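You operate a simulated robot arm through the tools that you are given. There is no shell and no other tool. Be economical: measure what you need, move in short steps, check, and stop when the job is done.

Carry out the task below with a simulated two-armed robot. There is one attempt and no reset: what you move stays moved.

TASK
Put the white jar dated soonest in the hair drawer, the one dated latest in the care drawer.
Fine: stand them upright; the third stays on the tower; shut both drawers.

Only the result counts: the job must be done as asked and must still hold three seconds after the hand-in. Knocking over, shifting, dropping, spilling or breaking anything else fails it.

THE ROBOT
Two 7-joint arms with fingered hands on one trunk that stands fixed in place. Base frame: the origin is at the foot of the trunk, x ahead of it, y to its left, z up. Units: mm, rad, N and s.
The left shoulder is at [61, 125, 1130], the right one opposite. With the tool pointing down near the work surface each hand reaches from about 480 to 880 mm from the base axis, measured 20 degrees to its own side. Payload 3.6 kg a hand.
The tool frame of a hand sits at the grasp point between the pads (the TCP): z along the fingers, y along the line on which they close. The tips reach 34 mm beyond it. Largest opening 116 mm; the body of the gripper starts 40 mm behind the TCP. The gripper is a hand of 5 fingers: y runs from the thumb to the fingers, the wrist lies at [-16, -160, -164] in the tool frame, and closing takes about 1.5 s.
Orientation is that of the tool frame in the base frame, as a unit quaternion [w, x, y, z]. With the fingers straight down and the wrist toward the robot, the tool's x, y and z point along [0, 1, 0], [1, 0, 0] and [0, 0, -1] of the base frame.

THE INTERFACE
- The arms move only by the tool arm_command. It takes "left_steps", "right_steps" or both (then of equal length, played together; a hand with none holds still); each is text: rows parted by semicolons, each of 7 numbers parted by spaces: the turn, a rotation vector about the tool's x, y, z in units of 8 degrees (1.0 is 8 degrees), then the shift along the tool's x, y, z in units of 50 mm (1.0 is 50 mm), then the finger opening in mm, from 0 to 116. In form: wx wy wz x y z claw; .... A call has 1 to 12 rows; each row shifts and turns the commanded pose from where the row before left it, along the tool's axes as they then stand. A call with a number of a shift or a turn outside -1 to 1 is refused whole. Each row takes 0.2 s and may step no farther than 50 mm and 0.15 rad from the row before; otherwise, or with a gripper value out of range, the whole call is refused. Where a pose cannot be reached the arm comes as near as it can. A force on the tool above 90 N (or 10 N above the force at the start of the call, whichever is more), or a blocked arm, ends the call early, and 0.2 s more pass. The fingers move at their own pace (about 153 mm/s each) and stop on an object; they squeeze with about 28 N. The grip force told is the motor's: it shows also when the fingers shut on nothing. Time passes only in rows, and 0.2 s behind the last, so rows that do not move let the fingers close. The reply holds the time, the measured pose of the TCP, the force on the tool along the base axes, the opening and the grip force, in the units named above and with some noise, with the torque about the TCP (base axes, N m) and any sound that the robot's microphone picked up.
- Cameras (640 x 400 px; columns grow to the right, rows downward): "scene" is now at [154.2, 29.3, 1315]; the picture's right is [0.32, -0.95, 0.00], its down [-0.44, -0.15, -0.89] and it looks along [0.84, 0.28, -0.47] (base axes); focal length 214 px, centre (320, 200). "left" rides on the left gripper at [-69, -134, -110] in its tool frame; the picture's right is [-0.77, -0.19, 0.61], its down [0.59, -0.58, 0.57] and it looks along [0.25, 0.79, 0.55] (tool axes); focal length 256 px, centre (320, 200). "right" rides on the right gripper at [69, -134, -110] in its tool frame; the picture's right is [-0.77, 0.19, -0.61], its down [-0.59, -0.58, 0.56] and it looks along [-0.25, 0.80, 0.55] (tool axes); focal length 256 px, centre (320, 200). There is no depth. A picture from a camera that has moved, and an enlarged one, comes with that camera's place and axes in the base frame and with its lens.
- grab_frame(camera): a new picture of that camera. It takes no simulated time.
- lift_body(by): slides the trunk up (or, below 0, down) by that many mm; the arms and the scene camera ride with it, the base frame stays. It gives what a move gives, with no picture.
- grasp_type(shape, hand): the hand has 5 fingers and takes this shape, open, in about a second: jaw (thumb against the fingers, like two jaws); tri (thumb and two fingers); tip (a fingertip pinch); poke (one finger out to press); point (the index stretched); flat (the hand flat); cup (the hand cupped); fist (a fist). The gripper value then closes the fingers along that shape, each until it touches; the sizes above hold for jaw. It gives what a move gives, with no picture.
- turn_head(pan, tilt): turns the head with the scene camera to pan (to the left, within 1.501 rad either way) and tilt (down, from -0.506 to 1.204), counted from straight ahead of the robot. It gives what a move gives.
- zoom(camera, box): a new picture of the part [left, top, right, bottom] of that camera's present view, enlarged. It takes no simulated time.
- job_done(): hands the job in; it is judged then, once.

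Work in short steps. Places have to be worked out from the pictures, the camera data and where the tool is seen: move nearer, look again, correct. Check each grasp and each placing, and mend what went wrong. You have 120 turns and 94 pictures in all, those below and enlarged ones among them. Open the grippers and draw the arms clear of the work before you hand the job in, unless the task says otherwise; then end with one line.

The tools are called after ">>>" by a JSON object that holds its "method" and its "body". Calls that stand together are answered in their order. arm_command: Moves the arms, as the interface text tells. Its arguments: {"type":"object","properties":{"left_steps":{"type":"string"},"right_steps":{"type":"string"}},"required":[]} The other tools are called the same way: lift_body (by) slides the trunk up or down; grasp_type (shape, hand) gives the hand a shape; turn_head (pan, tilt) turns the head that bears the scene camera; grab_frame (camera) takes a picture; zoom (camera, box) takes an enlarged picture of a part of a camera's view; job_done () hands the job in.

At the start:

```text
t: 0.0
left_eef_pos: [422.7, 390.0, 1259.2]
left_orientation: [0.0, 0.707, 0.707, -0.001]
left_contact_force: [-0.1, 0.3, 0.2]
left_moment: [0.01, -0.02, 0.01]
left_gripper_width: 115.8
left_finger_force: 0.1
left_shape: jaw
right_eef_pos: [456.5, -65.5, 1266.8]
right_orientation: [0.0, 0.707, 0.707, -0.001]
right_contact_force: [0.9, 0.4, 0.1]
right_moment: [0.0, 0.0, 0.04]
right_gripper_width: 115.8
right_finger_force: 0.1
right_shape: jaw
trunk travel left (down, up): [-325.0, 437.0]
head pan, tilt: [0.325, 0.483]
```

scene: 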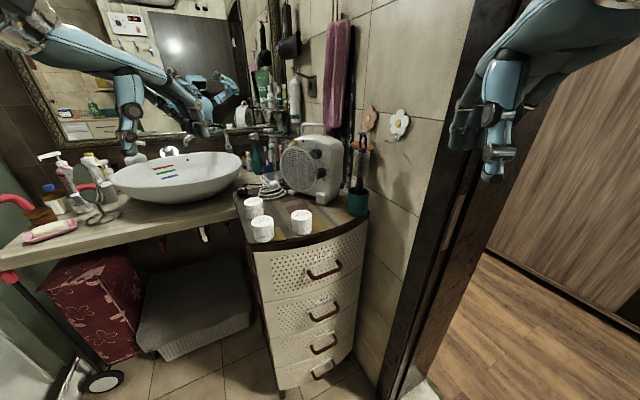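
right: 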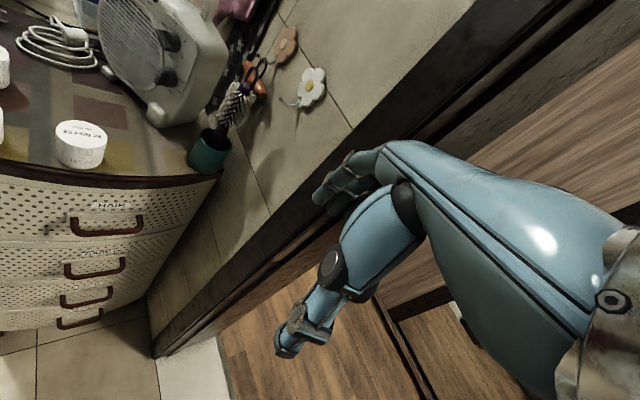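
left: 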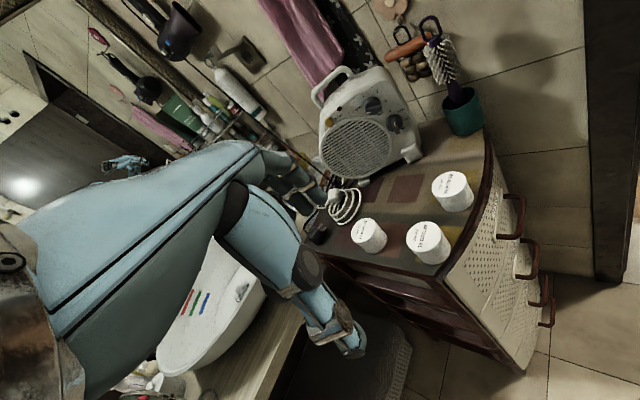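

I see three white jars on the tower and drawers below with labels. I zoom in on the jar labels and the drawer labels.

>>> {"method": "zoom", "body": {"camera": "left", "box": [330, 150, 490, 280]}}

>>> {"method": "zoom", "body": {"camera": "scene", "box": [230, 180, 380, 290]}}

>>> {"method": "zoom", "body": {"camera": "right", "box": [0, 100, 220, 340]}}

```text
3.08 times, centred on (410, 215) of left
camera zoom: at [288.5, 320.8, 1370.7], right [-0.19, -0.77, -0.61], down [-0.58, 0.59, -0.57], along [0.79, 0.25, -0.55], focal length 788 px, centre (43, 154)
```

zoom: 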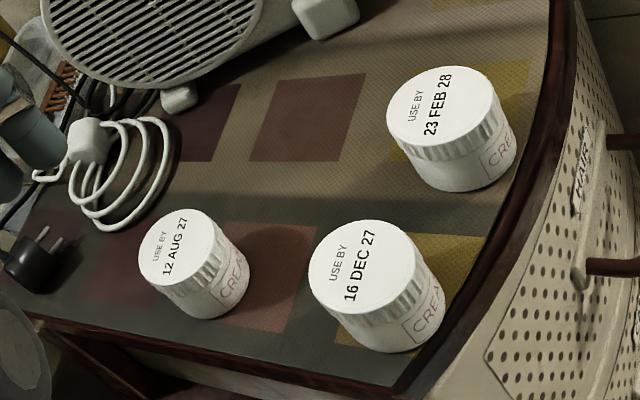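

```text
3.64 times, centred on (305, 235) of scene
camera zoom: at [154.2, 29.3, 1315.0], right [0.32, -0.95, 0.0], down [-0.44, -0.15, -0.89], along [0.84, 0.28, -0.47], focal length 780 px, centre (374, 73)
```

zoom: 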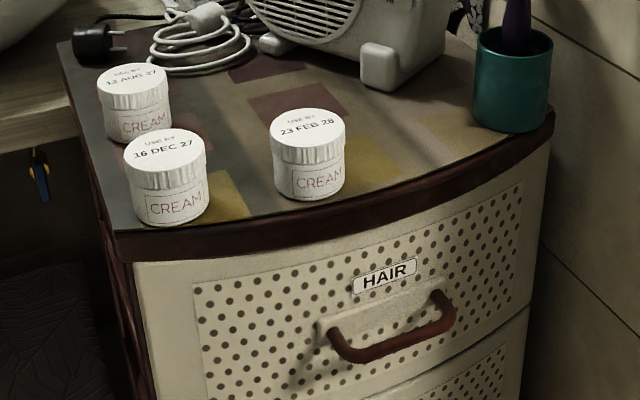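

```text
1.67 times, centred on (110, 220) of right
camera zoom: at [321.7, 3.8, 1377.0], right [0.19, -0.77, 0.61], down [-0.58, -0.59, -0.56], along [0.8, -0.25, -0.55], focal length 427 px, centre (670, 167)
```

zoom: 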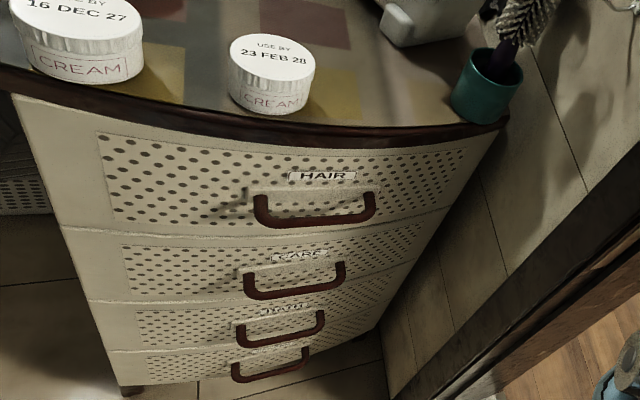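

The soonest jar is 12 AUG 27 (about 653, 415) and the latest is 23 FEB 28 (about 627, 242). The lid tops are near z 988. HAIR is the top drawer and CARE looks like the second, so I tilt the head down to see the handles and confirm.

>>> {"method": "turn_head", "body": {"pan": 0.3, "tilt": 0.8}}

>>> {"method": "zoom", "body": {"camera": "scene", "box": [220, 100, 420, 225]}}

>>> {"method": "zoom", "body": {"camera": "right", "box": [0, 190, 160, 290]}}

```text
t: 0.8
left_eef_pos: [423.7, 388.8, 1258.9]
left_orientation: [0.0, 0.708, 0.707, 0.0]
left_contact_force: [0.5, 0.1, -0.3]
left_moment: [0.0, -0.02, 0.0]
left_gripper_width: 116.0
left_finger_force: 0.1
left_shape: jaw
right_eef_pos: [456.2, -63.7, 1267.1]
right_orientation: [0.0, 0.707, 0.707, 0.0]
right_contact_force: [-0.1, -0.1, 0.0]
right_moment: [0.01, -0.02, -0.01]
right_gripper_width: 115.8
right_finger_force: 0.1
right_shape: jaw
trunk travel left (down, up): [-325.0, 437.0]
head pan, tilt: [0.3, 0.799]
```

```text
3.20 times, centred on (320, 162) of scene
camera zoom: at [144.7, 24.0, 1287.7], right [0.3, -0.96, 0.0], down [-0.68, -0.21, -0.7], along [0.67, 0.21, -0.72], focal length 686 px, centre (320, 320)
```

zoom: 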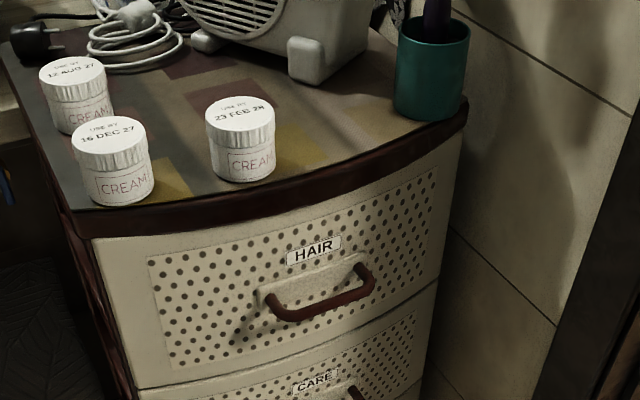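

```text
4.00 times, centred on (80, 240) of right
camera zoom: at [321.7, 3.8, 1377.0], right [0.19, -0.77, 0.61], down [-0.58, -0.59, -0.56], along [0.8, -0.25, -0.55], focal length 1024 px, centre (1280, 40)
```

zoom: 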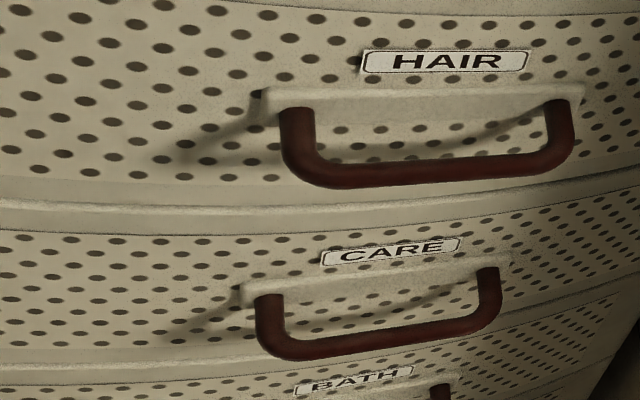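

The CARE drawer is confirmed as the second one. I zoom the left camera on the handles, which gives a wide baseline for triangulating them.

>>> {"method": "zoom", "body": {"camera": "left", "box": [440, 170, 600, 340]}}

>>> {"method": "grab_frame", "body": {"camera": "scene"}}

```text
2.35 times, centred on (520, 255) of left
camera zoom: at [288.5, 320.8, 1370.7], right [-0.19, -0.77, -0.61], down [-0.58, 0.59, -0.57], along [0.79, 0.25, -0.55], focal length 602 px, centre (-151, 71)
```

zoom: 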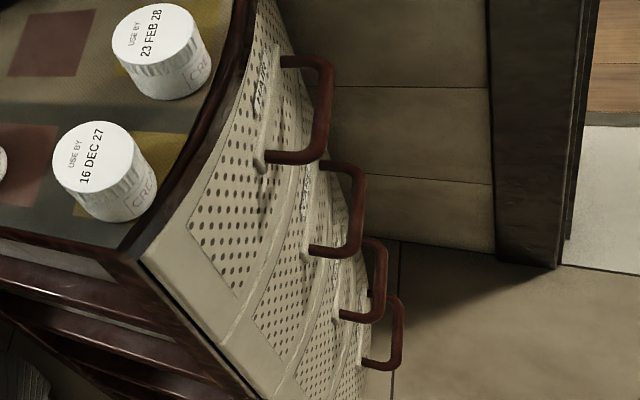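

```text
84 pictures are left
camera scene: at [144.7, 24.0, 1287.7], right [0.3, -0.96, 0.0], down [-0.68, -0.21, -0.7], along [0.67, 0.21, -0.72], focal length 214 px, centre (320, 200)
```

scene: 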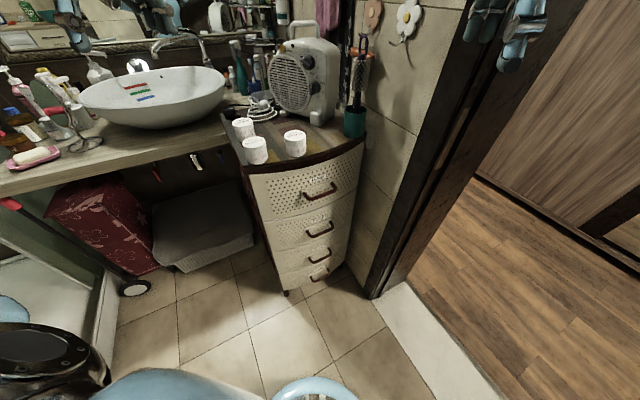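

I judge the HAIR handle bar centre at about (597, 157, 830), running along (.74, -.67), with the pull direction (-.67, -.74). The CARE handle is at about z 647. I bring the right hand to a standoff in front of the HAIR handle, yawed to match.

>>> {"method": "arm_command", "body": {"right_steps": "0 0 -1 0 0 0.6 116;0 0 -1 0 0 0.6 116;0 0 -1 0 0 0.6 116;0 0 -1 0 0 0.6 116;0 0 -1 0 0 0.6 116;0 0 -1 0 0 0.6 116;0 0 0 0.147 0.53 0.6 116;0 0 0 0.147 0.53 0.6 116;0 0 0 0.147 0.53 0.6 116;0 0 0 0.147 0.53 0.6 116;0 0 0 0.147 0.53 0.6 116;0 0 0 0.147 0.53 0.6 116"}}

>>> {"method": "grab_frame", "body": {"camera": "scene"}}

>>> {"method": "grab_frame", "body": {"camera": "right"}}

>>> {"method": "grab_frame", "body": {"camera": "left"}}

```text
t: 3.4
left_eef_pos: [423.6, 390.0, 1258.4]
left_orientation: [0.0, 0.706, 0.708, -0.001]
left_contact_force: [0.3, 0.0, 0.5]
left_moment: [0.0, -0.01, 0.01]
left_gripper_width: 115.8
left_finger_force: 0.1
left_shape: jaw
right_eef_pos: [530.9, 80.9, 905.7]
right_orientation: [0.001, 0.357, 0.934, 0.0]
right_contact_force: [0.4, 0.4, -0.3]
right_moment: [-0.03, -0.01, 0.0]
right_gripper_width: 116.0
right_finger_force: 0.0
right_shape: jaw
trunk travel left (down, up): [-325.0, 437.0]
head pan, tilt: [0.3, 0.799]
```

```text
83 pictures are left
camera scene: at [145.3, 25.0, 1287.6], right [0.3, -0.95, 0.0], down [-0.69, -0.21, -0.7], along [0.67, 0.21, -0.72], focal length 214 px, centre (320, 200)
```

scene: 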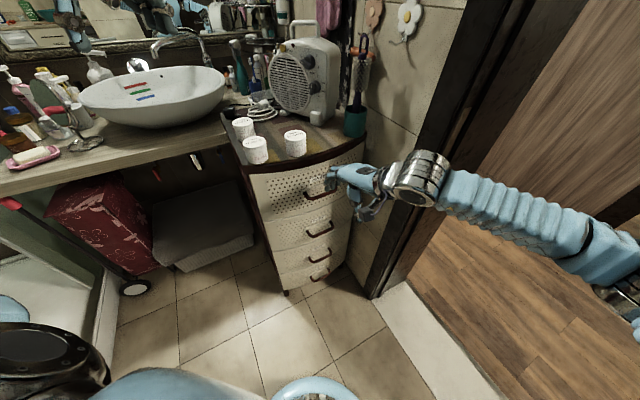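

```text
82 pictures are left
camera right: at [389.2, 28.0, 1016.4], right [0.7, -0.37, 0.61], down [0.05, -0.82, -0.56], along [0.72, 0.43, -0.55], focal length 256 px, centre (320, 200)
```

right: 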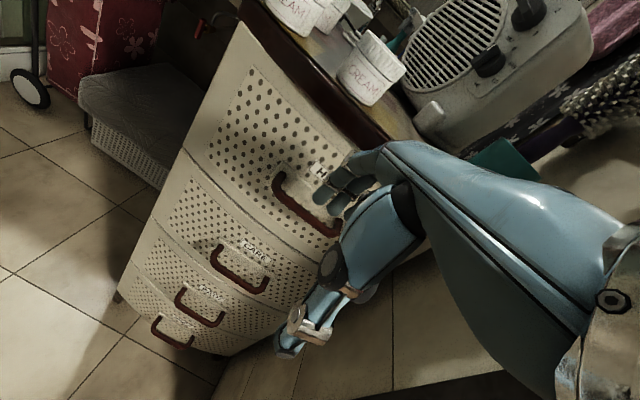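

```text
81 pictures are left
camera left: at [289.0, 321.9, 1370.3], right [-0.19, -0.77, -0.61], down [-0.58, 0.59, -0.57], along [0.79, 0.25, -0.55], focal length 256 px, centre (320, 200)
```

left: 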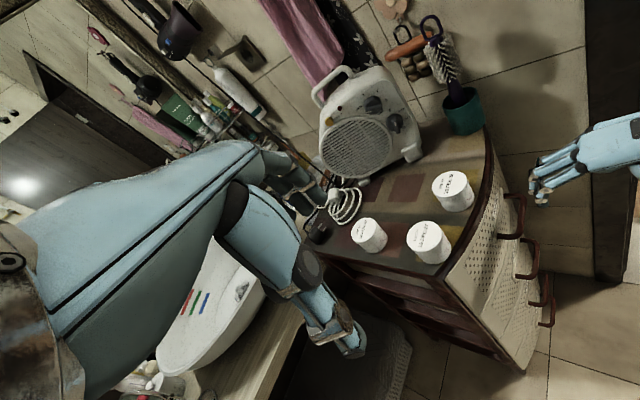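

The hand is at the standoff. I zoom in with the right camera for a close look at the handle and fingers.

>>> {"method": "zoom", "body": {"camera": "right", "box": [190, 130, 430, 310]}}

>>> {"method": "zoom", "body": {"camera": "left", "box": [440, 100, 640, 260]}}

```text
2.22 times, centred on (310, 220) of right
camera zoom: at [389.2, 28.0, 1016.4], right [0.7, -0.37, 0.61], down [0.05, -0.82, -0.56], along [0.72, 0.43, -0.55], focal length 569 px, centre (342, 156)
```

zoom: 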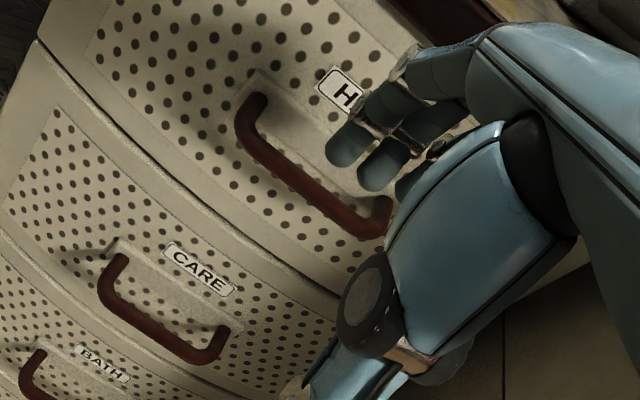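

```text
2.50 times, centred on (540, 180) of left
camera zoom: at [289.0, 321.9, 1370.3], right [-0.19, -0.77, -0.61], down [-0.58, 0.59, -0.57], along [0.79, 0.25, -0.55], focal length 640 px, centre (-230, 250)
```

zoom: 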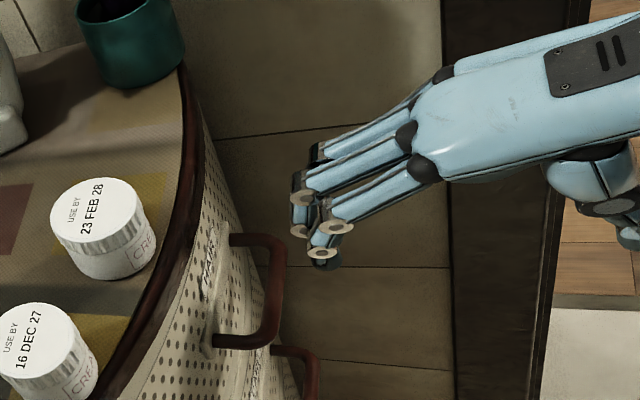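

The four fingers side by side look about as broad as the gap between the handle posts (~90 mm). I try the narrower tri shape and look at it.

>>> {"method": "grasp_type", "body": {"shape": "tri", "hand": "right"}}

>>> {"method": "zoom", "body": {"camera": "right", "box": [190, 110, 430, 360]}}

>>> {"method": "zoom", "body": {"camera": "left", "box": [480, 100, 640, 240]}}

>>> {"method": "zoom", "body": {"camera": "scene", "box": [240, 110, 440, 235]}}

```text
t: 4.3
left_eef_pos: [423.3, 389.4, 1259.8]
left_orientation: [0.001, 0.706, 0.708, -0.001]
left_contact_force: [-0.4, 0.2, 0.3]
left_moment: [-0.04, 0.0, 0.0]
left_gripper_width: 116.0
left_finger_force: 0.0
left_shape: jaw
right_eef_pos: [530.1, 80.6, 906.8]
right_orientation: [0.0, 0.359, 0.933, 0.0]
right_contact_force: [0.3, 0.3, -0.1]
right_moment: [-0.02, 0.02, -0.01]
right_gripper_width: 116.1
right_finger_force: 0.0
right_shape: tri
trunk travel left (down, up): [-325.0, 437.0]
head pan, tilt: [0.3, 0.799]
```

```text
1.60 times, centred on (310, 235) of right
camera zoom: at [388.6, 26.8, 1017.1], right [0.7, -0.38, 0.61], down [0.05, -0.82, -0.57], along [0.72, 0.43, -0.55], focal length 410 px, centre (336, 144)
```

zoom: 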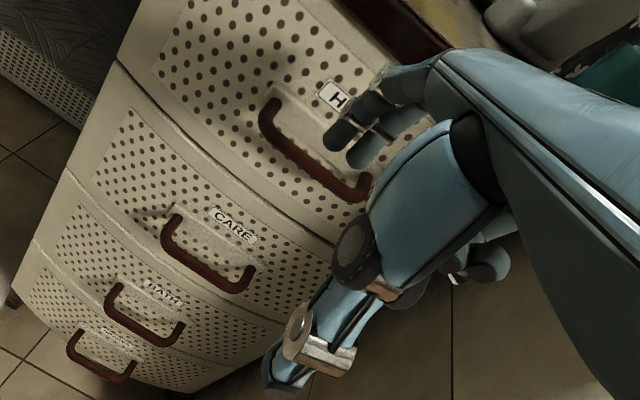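

```text
2.86 times, centred on (560, 170) of left
camera zoom: at [288.7, 321.0, 1370.6], right [-0.19, -0.77, -0.61], down [-0.58, 0.59, -0.57], along [0.79, 0.25, -0.55], focal length 731 px, centre (-366, 286)
```

zoom: 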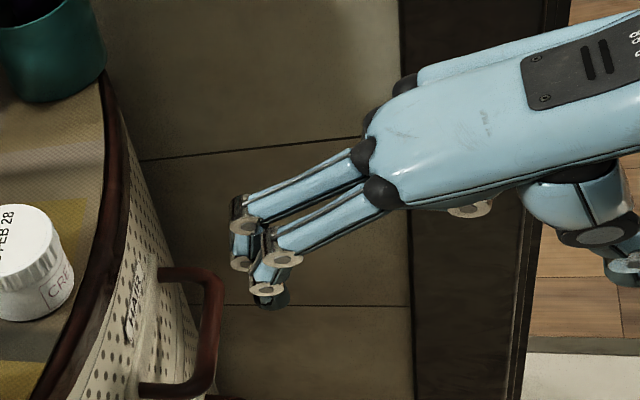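

```text
3.20 times, centred on (340, 172) of scene
camera zoom: at [144.8, 24.2, 1287.7], right [0.3, -0.96, 0.0], down [-0.69, -0.21, -0.7], along [0.67, 0.21, -0.72], focal length 686 px, centre (256, 288)
```

zoom: 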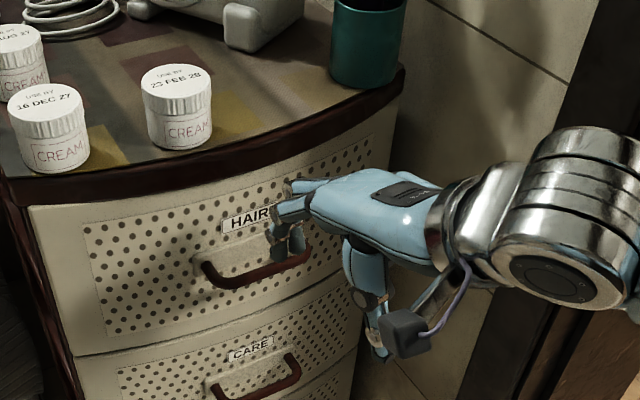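

In tri shape the two fingers are narrow enough to sit behind the bar. I narrow the opening to 50 and move forward 60 mm and down 10 mm, then look.

>>> {"method": "arm_command", "body": {"right_steps": "0 0 0 0 0 0 50;0 0 0 0 0.4 0.1 50;0 0 0 0 0.4 0.1 50;0 0 0 0 0.4 0.05 50;0 0 0 0 0 0 50"}}

>>> {"method": "zoom", "body": {"camera": "right", "box": [190, 110, 430, 360]}}

>>> {"method": "zoom", "body": {"camera": "left", "box": [480, 100, 640, 240]}}

>>> {"method": "zoom", "body": {"camera": "scene", "box": [240, 110, 440, 235]}}

```text
t: 5.5
left_eef_pos: [423.0, 389.1, 1260.2]
left_orientation: [0.0, 0.707, 0.707, 0.001]
left_contact_force: [0.0, -0.5, -0.9]
left_moment: [0.01, 0.02, -0.01]
left_gripper_width: 115.6
left_finger_force: 0.1
left_shape: jaw
right_eef_pos: [567.5, 125.8, 894.1]
right_orientation: [0.0, 0.359, 0.934, 0.0]
right_contact_force: [-0.1, -0.2, 0.6]
right_moment: [0.0, 0.02, -0.05]
right_gripper_width: 50.3
right_finger_force: 0.0
right_shape: tri
trunk travel left (down, up): [-325.0, 437.0]
head pan, tilt: [0.3, 0.799]
```

```text
1.60 times, centred on (310, 235) of right
camera zoom: at [426.7, 72.7, 1004.1], right [0.7, -0.38, 0.61], down [0.05, -0.82, -0.57], along [0.72, 0.43, -0.55], focal length 410 px, centre (336, 144)
```

zoom: 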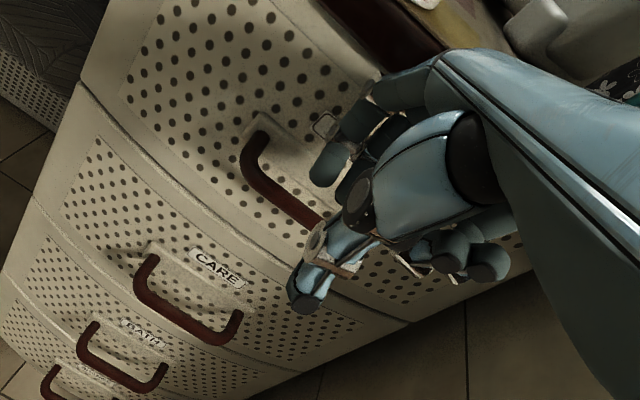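

```text
2.86 times, centred on (560, 170) of left
camera zoom: at [288.5, 320.6, 1370.7], right [-0.19, -0.77, -0.61], down [-0.58, 0.59, -0.57], along [0.79, 0.25, -0.55], focal length 731 px, centre (-366, 286)
```

zoom: 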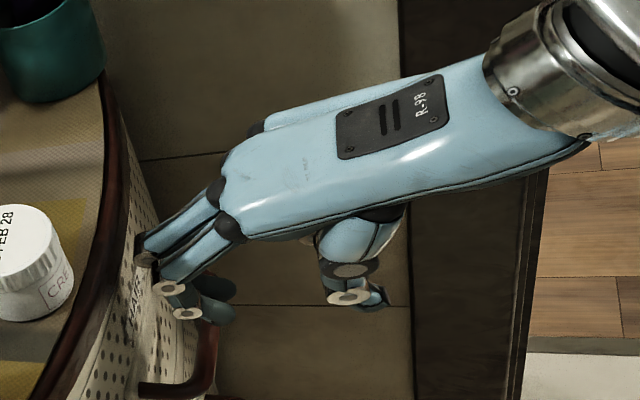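

```text
3.20 times, centred on (340, 172) of scene
camera zoom: at [144.7, 23.9, 1287.7], right [0.3, -0.96, 0.0], down [-0.69, -0.21, -0.7], along [0.67, 0.21, -0.72], focal length 686 px, centre (256, 288)
```

zoom: 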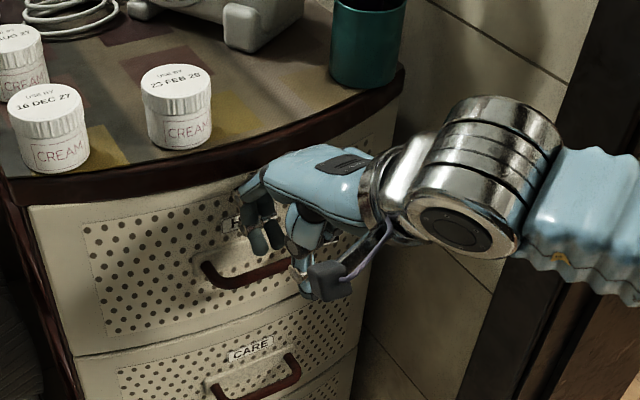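

With the fingers curled, the middle joints stick out past the tips, so a wide opening fits better behind the bar. I reopen to 110 here and check the gap between fingers, bar and drawer face.

>>> {"method": "arm_command", "body": {"right_steps": "0 0 0 0 0 0 110;0 0 0 0 0 0 110;0 0 0 0 0 0.2 110"}}

>>> {"method": "zoom", "body": {"camera": "right", "box": [230, 110, 390, 210]}}

>>> {"method": "zoom", "body": {"camera": "left", "box": [480, 130, 600, 240]}}

>>> {"method": "zoom", "body": {"camera": "scene", "box": [280, 140, 380, 215]}}

```text
t: 6.3
left_eef_pos: [420.7, 386.6, 1261.2]
left_orientation: [0.0, 0.707, 0.707, 0.002]
left_contact_force: [-0.1, 0.0, 0.3]
left_moment: [-0.01, -0.01, 0.01]
left_gripper_width: 116.0
left_finger_force: 0.1
left_shape: jaw
right_eef_pos: [567.1, 123.5, 885.5]
right_orientation: [0.0, 0.358, 0.934, 0.002]
right_contact_force: [-16.2, -16.9, 5.6]
right_moment: [0.79, -0.79, -0.09]
right_gripper_width: 109.5
right_finger_force: 0.2
right_shape: tri
trunk travel left (down, up): [-325.0, 437.0]
head pan, tilt: [0.3, 0.799]
```

```text
4.00 times, centred on (310, 160) of right
camera zoom: at [425.4, 70.1, 995.7], right [0.7, -0.38, 0.61], down [0.05, -0.82, -0.57], along [0.72, 0.43, -0.55], focal length 1024 px, centre (360, 360)
```

zoom: 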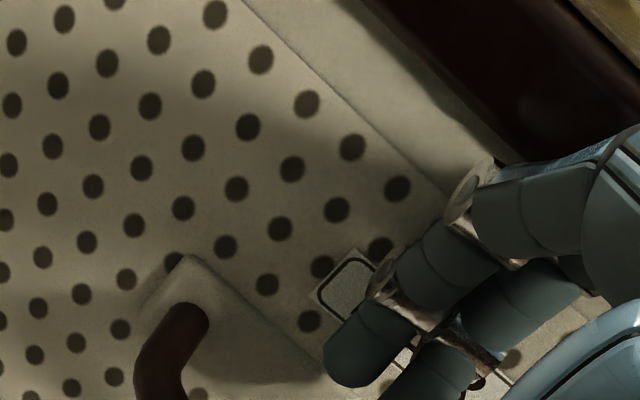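

```text
3.64 times, centred on (540, 185) of left
camera zoom: at [285.9, 317.9, 1372.1], right [-0.19, -0.77, -0.61], down [-0.58, 0.59, -0.57], along [0.8, 0.25, -0.55], focal length 931 px, centre (-480, 254)
```

zoom: 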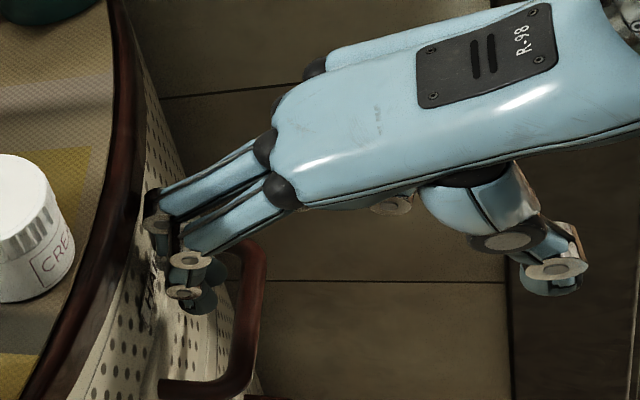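

```text
5.33 times, centred on (330, 178) of scene
camera zoom: at [141.8, 21.0, 1288.2], right [0.29, -0.96, 0.0], down [-0.68, -0.21, -0.7], along [0.67, 0.21, -0.72], focal length 1144 px, centre (267, 320)
```

zoom: 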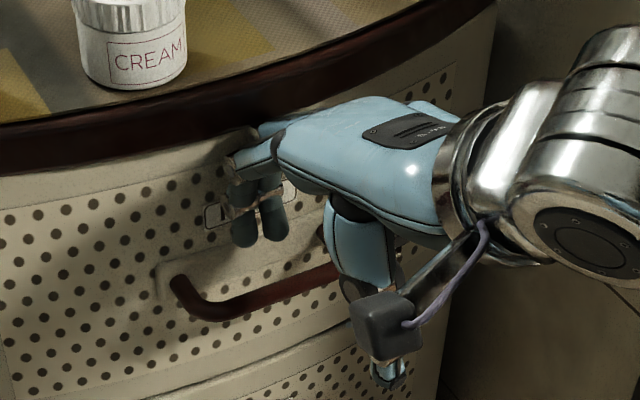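

The fingers touch the drawer face with about 23 N. I back off 14 mm and check.

>>> {"method": "arm_command", "body": {"right_steps": "0 0 0 0 -0.28 0 110;0 0 0 0 0 0 110"}}

>>> {"method": "zoom", "body": {"camera": "left", "box": [480, 130, 600, 240]}}

```text
t: 6.9
left_eef_pos: [423.9, 388.3, 1258.4]
left_orientation: [0.001, 0.708, 0.706, 0.0]
left_contact_force: [-0.3, 0.6, -0.1]
left_moment: [0.01, -0.01, 0.01]
left_gripper_width: 115.7
left_finger_force: 0.1
left_shape: jaw
right_eef_pos: [561.5, 114.7, 883.8]
right_orientation: [0.0, 0.359, 0.933, 0.001]
right_contact_force: [0.7, -0.8, 0.3]
right_moment: [0.05, 0.01, -0.02]
right_gripper_width: 109.9
right_finger_force: 0.0
right_shape: tri
trunk travel left (down, up): [-325.0, 437.0]
head pan, tilt: [0.3, 0.799]
```

```text
3.64 times, centred on (540, 185) of left
camera zoom: at [289.2, 320.0, 1370.6], right [-0.19, -0.77, -0.61], down [-0.58, 0.59, -0.56], along [0.8, 0.25, -0.55], focal length 931 px, centre (-480, 254)
```

zoom: 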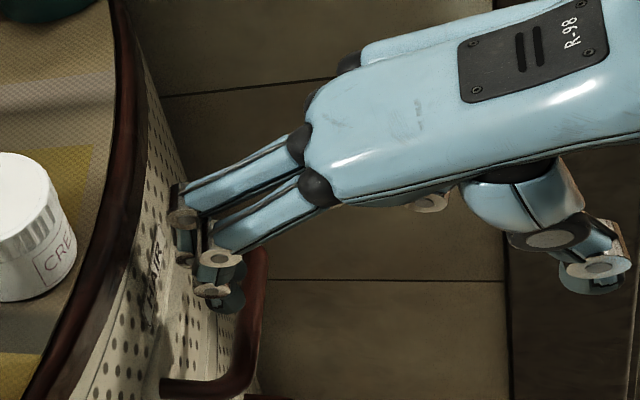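

By my estimate the fingertips are only about 12 mm behind the bar axis. I go forward 8 mm and then down gently, checking force.

>>> {"method": "arm_command", "body": {"right_steps": "0 0 0 0 0.16 0 112;0 0 0 0 0 0.2 112;0 0 0 0 0 0.2 112;0 0 0 0 0 0.2 112"}}

>>> {"method": "zoom", "body": {"camera": "left", "box": [480, 130, 600, 240]}}

>>> {"method": "zoom", "body": {"camera": "scene", "box": [280, 140, 380, 215]}}

```text
t: 7.9
left_eef_pos: [423.6, 389.8, 1259.9]
left_orientation: [0.0, 0.707, 0.707, 0.0]
left_contact_force: [0.5, 0.1, -0.8]
left_moment: [0.0, -0.02, -0.01]
left_gripper_width: 116.2
left_finger_force: 0.1
left_shape: jaw
right_eef_pos: [566.6, 123.5, 853.3]
right_orientation: [-0.001, 0.359, 0.934, 0.0]
right_contact_force: [-0.9, 0.3, -0.5]
right_moment: [-0.01, 0.01, -0.01]
right_gripper_width: 112.1
right_finger_force: 0.1
right_shape: tri
trunk travel left (down, up): [-325.0, 437.0]
head pan, tilt: [0.3, 0.799]
```

```text
3.64 times, centred on (540, 185) of left
camera zoom: at [288.8, 321.1, 1370.5], right [-0.19, -0.77, -0.61], down [-0.58, 0.59, -0.57], along [0.79, 0.25, -0.55], focal length 931 px, centre (-480, 254)
```

zoom: 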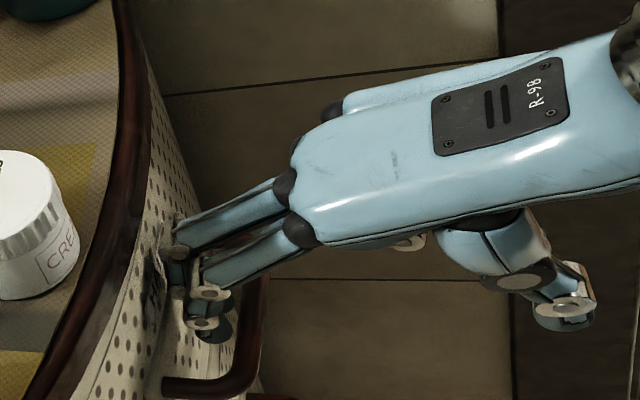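

```text
5.33 times, centred on (330, 178) of scene
camera zoom: at [145.0, 24.2, 1287.6], right [0.3, -0.96, 0.0], down [-0.69, -0.21, -0.7], along [0.67, 0.21, -0.72], focal length 1144 px, centre (267, 320)
```

zoom: 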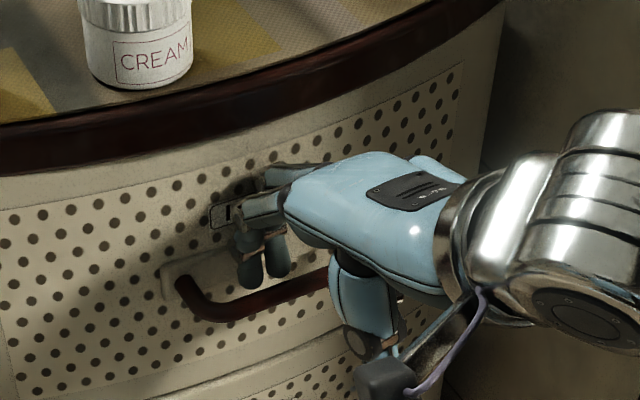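

There's no contact and the fingertips are dropping behind the bar. I go down 25 mm more.

>>> {"method": "arm_command", "body": {"right_steps": "0 0 0 0 0 0.2 112;0 0 0 0 0 0.2 112;0 0 0 0 0 0.1 112"}}

>>> {"method": "zoom", "body": {"camera": "left", "box": [480, 130, 600, 240]}}

>>> {"method": "zoom", "body": {"camera": "scene", "box": [280, 140, 380, 215]}}

```text
t: 8.7
left_eef_pos: [423.0, 388.9, 1258.6]
left_orientation: [0.0, 0.707, 0.707, 0.0]
left_contact_force: [0.2, 0.5, -0.4]
left_moment: [0.01, 0.0, -0.03]
left_gripper_width: 115.9
left_finger_force: 0.0
left_shape: jaw
right_eef_pos: [567.0, 121.5, 828.6]
right_orientation: [0.0, 0.359, 0.933, 0.0]
right_contact_force: [0.5, 0.5, -0.5]
right_moment: [-0.02, 0.0, 0.0]
right_gripper_width: 112.1
right_finger_force: 0.0
right_shape: tri
trunk travel left (down, up): [-325.0, 437.0]
head pan, tilt: [0.3, 0.799]
```

```text
3.64 times, centred on (540, 185) of left
camera zoom: at [288.7, 321.0, 1370.6], right [-0.19, -0.77, -0.61], down [-0.58, 0.59, -0.57], along [0.79, 0.25, -0.55], focal length 931 px, centre (-480, 254)
```

zoom: 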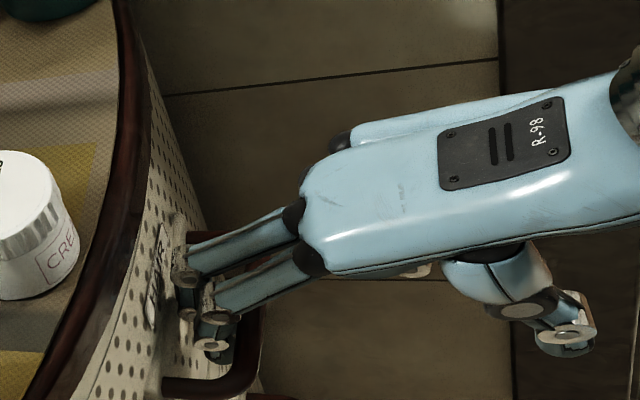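

```text
5.33 times, centred on (330, 178) of scene
camera zoom: at [144.9, 24.2, 1287.7], right [0.3, -0.96, 0.0], down [-0.69, -0.21, -0.7], along [0.67, 0.21, -0.72], focal length 1144 px, centre (267, 320)
```

zoom: 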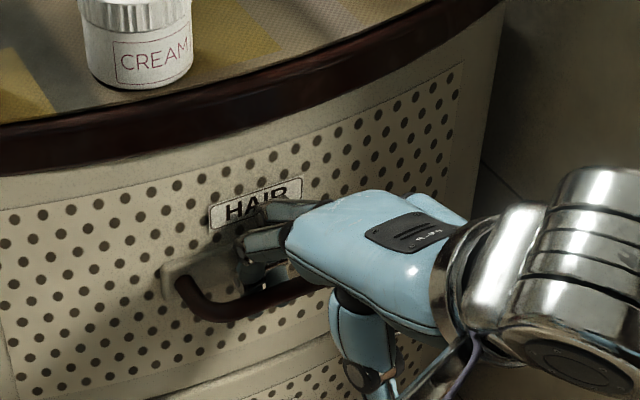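

The fingers are inside the handle loop. I close somewhat while pulling back 30 mm and read the force.

>>> {"method": "arm_command", "body": {"right_steps": "0 0 0 0 -0.1 0 90;0 0 0 0 -0.2 0 80;0 0 0 0 -0.3 0 70;0 0 0 0 -0.3 0 60"}}

>>> {"method": "zoom", "body": {"camera": "scene", "box": [240, 110, 440, 235]}}

```text
t: 9.7
left_eef_pos: [422.6, 388.6, 1259.6]
left_orientation: [0.0, 0.707, 0.707, 0.0]
left_contact_force: [-0.5, -0.6, -0.3]
left_moment: [0.0, 0.03, 0.02]
left_gripper_width: 115.9
left_finger_force: 0.1
left_shape: jaw
right_eef_pos: [534.1, 89.1, 828.4]
right_orientation: [0.0, 0.358, 0.934, 0.001]
right_contact_force: [-1.1, -0.1, -0.5]
right_moment: [0.06, -0.11, 0.01]
right_gripper_width: 60.7
right_finger_force: 0.0
right_shape: tri
trunk travel left (down, up): [-325.0, 437.0]
head pan, tilt: [0.3, 0.799]
```

```text
3.20 times, centred on (340, 172) of scene
camera zoom: at [144.6, 23.9, 1287.7], right [0.3, -0.96, 0.0], down [-0.69, -0.21, -0.7], along [0.67, 0.21, -0.72], focal length 686 px, centre (256, 288)
```

zoom: 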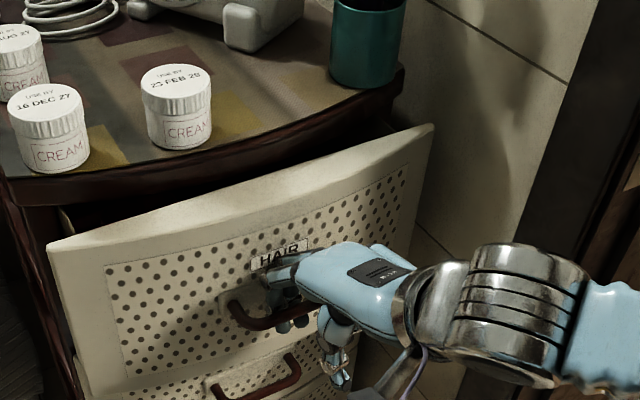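

The drawer is sliding open easily. I keep pulling.

>>> {"method": "arm_command", "body": {"right_steps": "0 0 0 0 -0.4 0 55;0 0 0 0 -0.4 0 50;0 0 0 0 -0.4 0 50;0 0 0 0 -0.4 0 50;0 0 0 0 -0.4 0 50"}}

>>> {"method": "grab_frame", "body": {"camera": "scene"}}

>>> {"method": "grab_frame", "body": {"camera": "left"}}

```text
t: 10.9
left_eef_pos: [422.1, 390.0, 1260.2]
left_orientation: [0.0, 0.707, 0.708, 0.0]
left_contact_force: [-0.2, 0.6, 0.5]
left_moment: [-0.02, 0.01, 0.0]
left_gripper_width: 116.0
left_finger_force: 0.0
left_shape: jaw
right_eef_pos: [467.8, 14.5, 829.4]
right_orientation: [-0.001, 0.359, 0.933, 0.0]
right_contact_force: [-5.4, 3.2, -3.8]
right_moment: [0.01, -0.03, 0.19]
right_gripper_width: 51.1
right_finger_force: 0.0
right_shape: tri
trunk travel left (down, up): [-325.0, 437.0]
head pan, tilt: [0.3, 0.799]
```

```text
63 pictures are left
camera scene: at [144.4, 24.1, 1287.7], right [0.3, -0.96, 0.0], down [-0.68, -0.21, -0.7], along [0.67, 0.21, -0.72], focal length 214 px, centre (320, 200)
```

scene: 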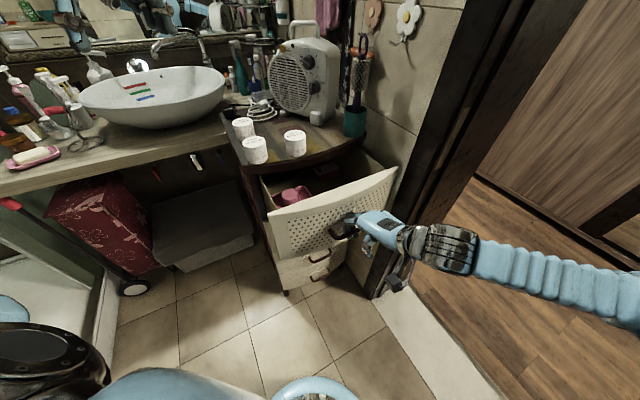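

```text
62 pictures are left
camera left: at [288.2, 320.8, 1370.7], right [-0.19, -0.77, -0.61], down [-0.58, 0.59, -0.57], along [0.8, 0.25, -0.55], focal length 256 px, centre (320, 200)
```

left: 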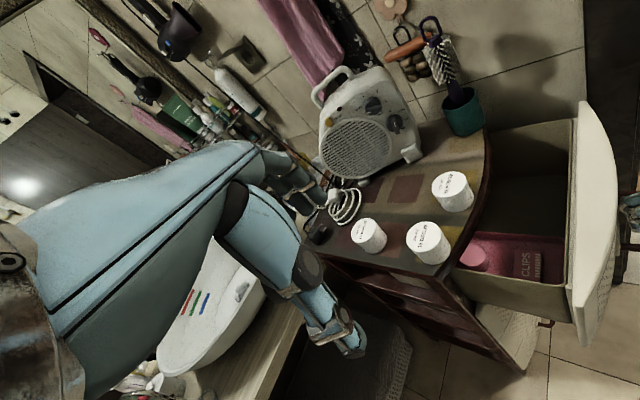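

The drawer is open about 140 mm and holds a pink box marked CLIPS on the left, plus something at the back. I zoom in on the interior.

>>> {"method": "zoom", "body": {"camera": "scene", "box": [230, 110, 410, 265]}}

>>> {"method": "zoom", "body": {"camera": "left", "box": [420, 90, 640, 350]}}

```text
2.58 times, centred on (320, 188) of scene
camera zoom: at [144.4, 24.1, 1287.7], right [0.3, -0.96, 0.0], down [-0.68, -0.21, -0.7], along [0.67, 0.21, -0.72], focal length 554 px, centre (320, 232)
```

zoom: 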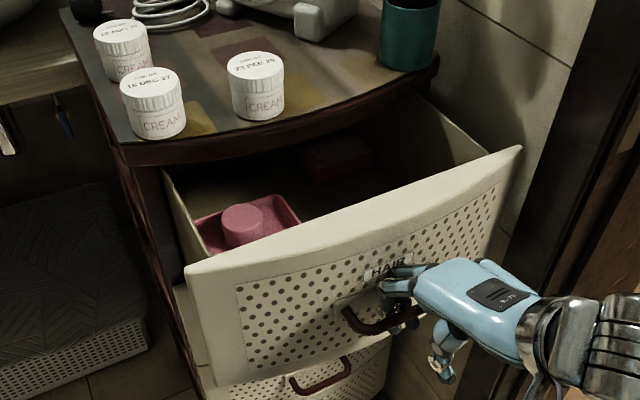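

```text
1.54 times, centred on (530, 220) of left
camera zoom: at [288.2, 320.8, 1370.7], right [-0.19, -0.77, -0.61], down [-0.58, 0.59, -0.57], along [0.8, 0.25, -0.55], focal length 394 px, centre (-3, 169)
```

zoom: 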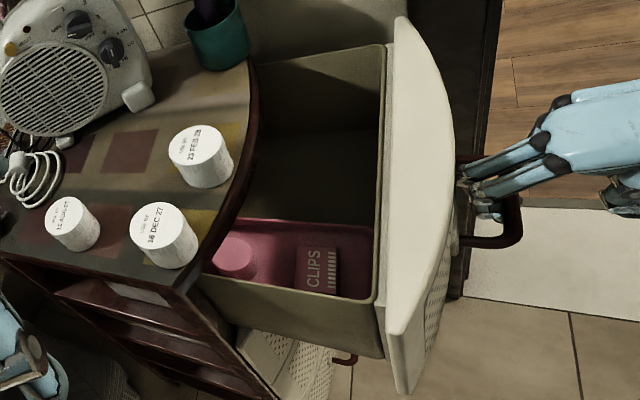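

The right half of the drawer is free beside the pink tray. I pull another 40 mm for more hand clearance, watching the force.

>>> {"method": "arm_command", "body": {"right_steps": "0 0 0 0 -0.25 0 50;0 0 0 0 -0.25 0 50;0 0 0 0 -0.25 0 50;0 0 0 0 -0.25 0 50"}}

>>> {"method": "zoom", "body": {"camera": "left", "box": [420, 90, 640, 350]}}

```text
t: 11.9
left_eef_pos: [423.6, 390.1, 1259.5]
left_orientation: [0.0, 0.708, 0.707, 0.0]
left_contact_force: [0.1, -0.5, 0.2]
left_moment: [0.01, 0.01, -0.05]
left_gripper_width: 116.0
left_finger_force: 0.1
left_shape: jaw
right_eef_pos: [436.2, -24.4, 828.4]
right_orientation: [0.0, 0.359, 0.933, 0.0]
right_contact_force: [-3.6, 2.9, -2.8]
right_moment: [-0.01, -0.06, 0.12]
right_gripper_width: 51.4
right_finger_force: 0.0
right_shape: tri
trunk travel left (down, up): [-325.0, 437.0]
head pan, tilt: [0.3, 0.799]
```

```text
1.54 times, centred on (530, 220) of left
camera zoom: at [288.4, 320.7, 1370.7], right [-0.19, -0.77, -0.61], down [-0.58, 0.59, -0.57], along [0.8, 0.25, -0.55], focal length 394 px, centre (-3, 169)
```

zoom: 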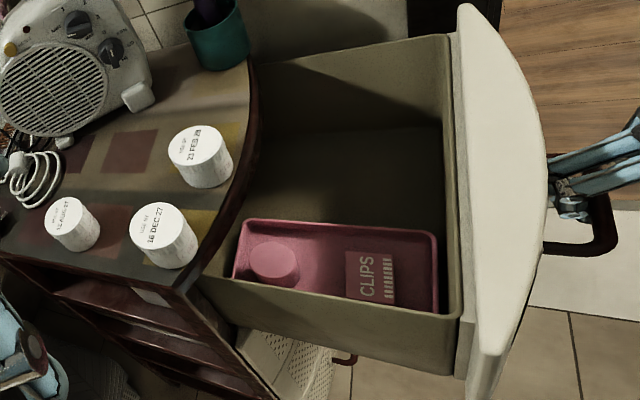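

The drawer is now open about 190 mm, with clear floor to the right of the tray. I lift the right hand out of the handle and withdraw it up and to the right.

>>> {"method": "arm_command", "body": {"right_steps": "0 0 0 0 0.1 0 70;0 0 0 0 0.05 0 80;0 0 0 0 0 -0.4 80;0 0 0 0 0 -0.4 80;0 0 0 0 0 -0.4 80;0 0 0 0 0 -0.6 80;0 0 0 -0.27 -0.3 -0.85 80;0 0 0 -0.27 -0.3 -0.85 80;0 0 0 -0.27 -0.3 -0.85 80;0 0 0 -0.27 -0.3 -0.85 80;0 0 0 -0.27 -0.3 -0.85 80;0 0 0 -0.27 -0.3 -0.85 80"}}

>>> {"method": "grab_frame", "body": {"camera": "scene"}}

```text
t: 14.5
left_eef_pos: [423.6, 388.7, 1260.3]
left_orientation: [0.001, 0.707, 0.707, 0.0]
left_contact_force: [-0.7, 0.3, -0.2]
left_moment: [0.02, -0.04, -0.02]
left_gripper_width: 115.6
left_finger_force: 0.0
left_shape: jaw
right_eef_pos: [443.3, -139.6, 1175.6]
right_orientation: [0.0, 0.358, 0.934, -0.001]
right_contact_force: [0.7, -0.4, 0.1]
right_moment: [0.01, 0.03, 0.02]
right_gripper_width: 80.0
right_finger_force: 0.0
right_shape: tri
trunk travel left (down, up): [-325.0, 437.0]
head pan, tilt: [0.3, 0.799]
```

```text
58 pictures are left
camera scene: at [144.7, 23.8, 1287.7], right [0.3, -0.96, 0.0], down [-0.69, -0.21, -0.7], along [0.67, 0.21, -0.72], focal length 214 px, centre (320, 200)
```

scene: 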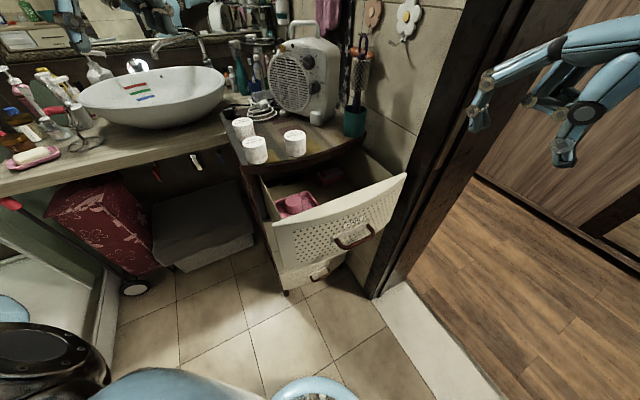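

The right arm is clear and the drawer stays open. Now the left hand yaws 42° and goes above the AUG 27 jar.

>>> {"method": "arm_command", "body": {"left_steps": "0 0 0.875 0 0 0.2 116;0 0 0.875 0 0 0.2 116;0 0 0.875 0 0 0.2 116;0 0 0.875 0 0 0.2 116;0 0 0.875 0 0 0.2 116;0 0 0.875 0 0 0.2 116;0 0 0 0.58 0.51 0.46 116;0 0 0 0.58 0.51 0.46 116;0 0 0 0.58 0.51 0.46 116;0 0 0 0.58 0.51 0.46 116;0 0 0 0.58 0.51 0.46 116;0 0 0 0.58 0.51 0.46 116"}}

>>> {"method": "grab_frame", "body": {"camera": "left"}}

>>> {"method": "grab_frame", "body": {"camera": "scene"}}

```text
t: 17.1
left_eef_pos: [655.8, 413.8, 1060.2]
left_orientation: [0.0, 0.914, 0.406, 0.001]
left_contact_force: [0.6, -0.5, -0.5]
left_moment: [-0.01, 0.02, -0.03]
left_gripper_width: 116.1
left_finger_force: 0.1
left_shape: jaw
right_eef_pos: [443.5, -139.1, 1174.4]
right_orientation: [-0.001, 0.359, 0.933, 0.0]
right_contact_force: [1.3, -0.4, 0.4]
right_moment: [0.04, 0.02, 0.04]
right_gripper_width: 79.6
right_finger_force: 0.0
right_shape: tri
trunk travel left (down, up): [-325.0, 437.0]
head pan, tilt: [0.3, 0.799]
```

```text
57 pictures are left
camera left: at [509.0, 453.6, 1171.7], right [-0.65, -0.44, -0.61], down [-0.03, 0.83, -0.56], along [0.76, -0.35, -0.56], focal length 256 px, centre (320, 200)
```

left: 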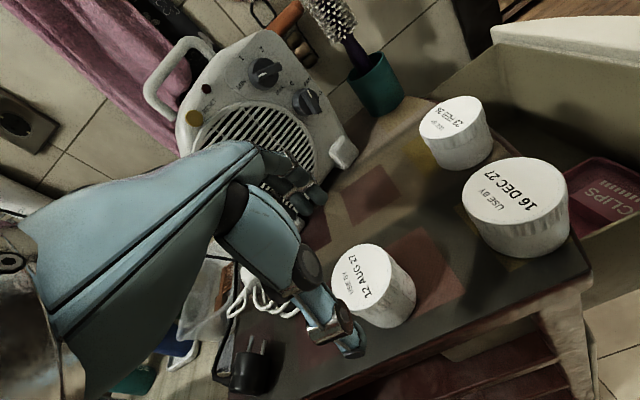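

```text
56 pictures are left
camera scene: at [146.3, 23.0, 1287.5], right [0.3, -0.96, 0.0], down [-0.69, -0.21, -0.7], along [0.67, 0.21, -0.72], focal length 214 px, centre (320, 200)
```

scene: 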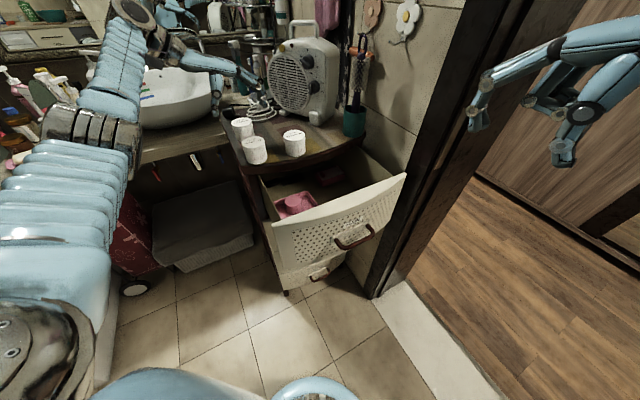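

From this view the AUG jar's lid centre is at about (653, 412), matching the TCP to within 3 mm. I descend to z about 985 and check.

>>> {"method": "arm_command", "body": {"left_steps": "0 0 0 -0.06 0 0.4 116;0 0 0 0 0 0.4 116;0 0 0 0 0 0.4 116;0 0 0 0 0 0.3 116"}}

>>> {"method": "grab_frame", "body": {"camera": "left"}}

>>> {"method": "zoom", "body": {"camera": "scene", "box": [200, 90, 300, 165]}}

```text
t: 18.1
left_eef_pos: [652.5, 414.7, 985.7]
left_orientation: [0.0, 0.913, 0.407, 0.0]
left_contact_force: [-0.1, -0.4, -0.4]
left_moment: [0.02, 0.0, 0.02]
left_gripper_width: 115.9
left_finger_force: 0.1
left_shape: jaw
right_eef_pos: [442.7, -138.1, 1175.0]
right_orientation: [-0.001, 0.358, 0.934, 0.0]
right_contact_force: [0.0, 0.7, 0.3]
right_moment: [-0.03, 0.02, 0.02]
right_gripper_width: 79.7
right_finger_force: 0.2
right_shape: tri
trunk travel left (down, up): [-325.0, 437.0]
head pan, tilt: [0.3, 0.799]
```

```text
55 pictures are left
camera left: at [505.5, 452.9, 1097.4], right [-0.65, -0.45, -0.61], down [-0.03, 0.82, -0.57], along [0.76, -0.35, -0.55], focal length 256 px, centre (320, 200)
```

left: 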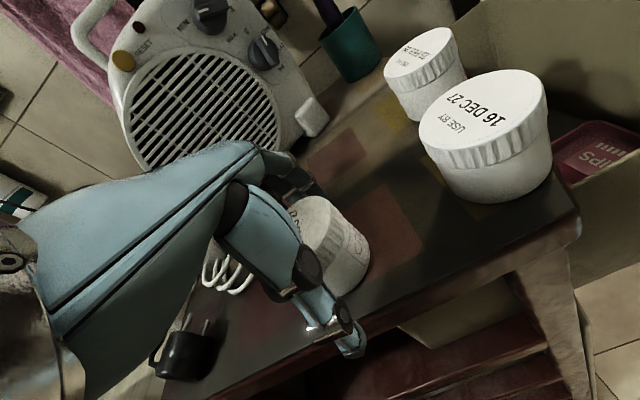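

```text
5.33 times, centred on (250, 128) of scene
camera zoom: at [144.9, 23.9, 1287.6], right [0.3, -0.96, 0.0], down [-0.69, -0.21, -0.7], along [0.67, 0.21, -0.72], focal length 1144 px, centre (693, 587)
```

zoom: 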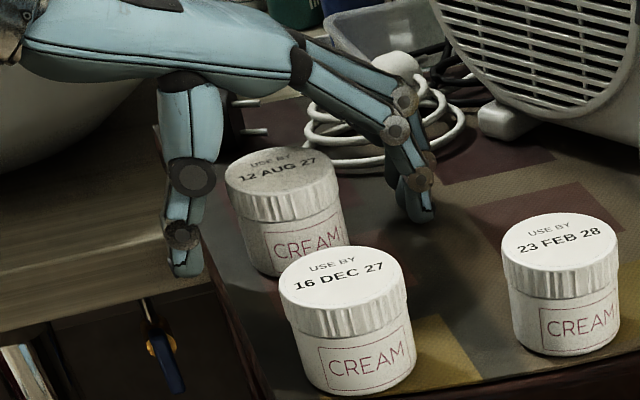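

The jar sits between thumb and fingers, slightly nearer the thumb. I shift 4 mm toward it and close.

>>> {"method": "arm_command", "body": {"left_steps": "0 0 0 0 -0.08 0.04 116;0 0 0 0 0 0 90;0 0 0 0 0 0 70;0 0 0 0 0 0 50;0 0 0 0 0 0 40;0 0 0 0 0 0 30;0 0 0 0 0 0 30;0 0 0 0 0 0 30"}}

>>> {"method": "zoom", "body": {"camera": "scene", "box": [200, 90, 300, 165]}}

```text
t: 19.9
left_eef_pos: [647.5, 416.5, 986.0]
left_orientation: [0.0, 0.913, 0.408, 0.0]
left_contact_force: [-0.3, 0.6, 4.7]
left_moment: [-0.08, -0.05, -0.02]
left_gripper_width: 56.5
left_finger_force: 28.1
left_shape: jaw
right_eef_pos: [443.2, -138.1, 1175.3]
right_orientation: [0.0, 0.358, 0.934, 0.0]
right_contact_force: [0.1, 0.4, -0.3]
right_moment: [0.02, -0.02, -0.03]
right_gripper_width: 80.2
right_finger_force: 0.0
right_shape: tri
trunk travel left (down, up): [-325.0, 437.0]
head pan, tilt: [0.3, 0.799]
```

```text
5.33 times, centred on (250, 128) of scene
camera zoom: at [144.3, 23.8, 1287.8], right [0.3, -0.96, 0.0], down [-0.68, -0.21, -0.7], along [0.67, 0.21, -0.72], focal length 1144 px, centre (693, 587)
```

zoom: 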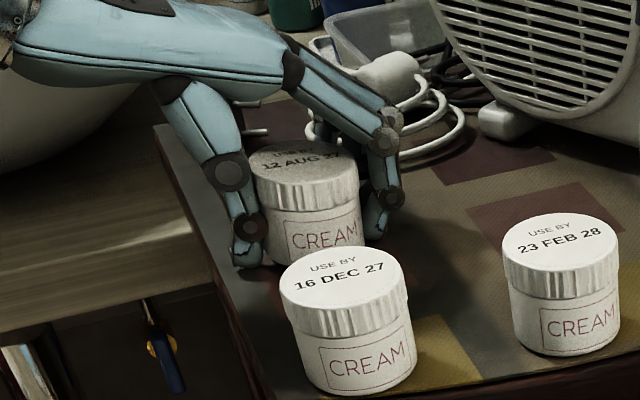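

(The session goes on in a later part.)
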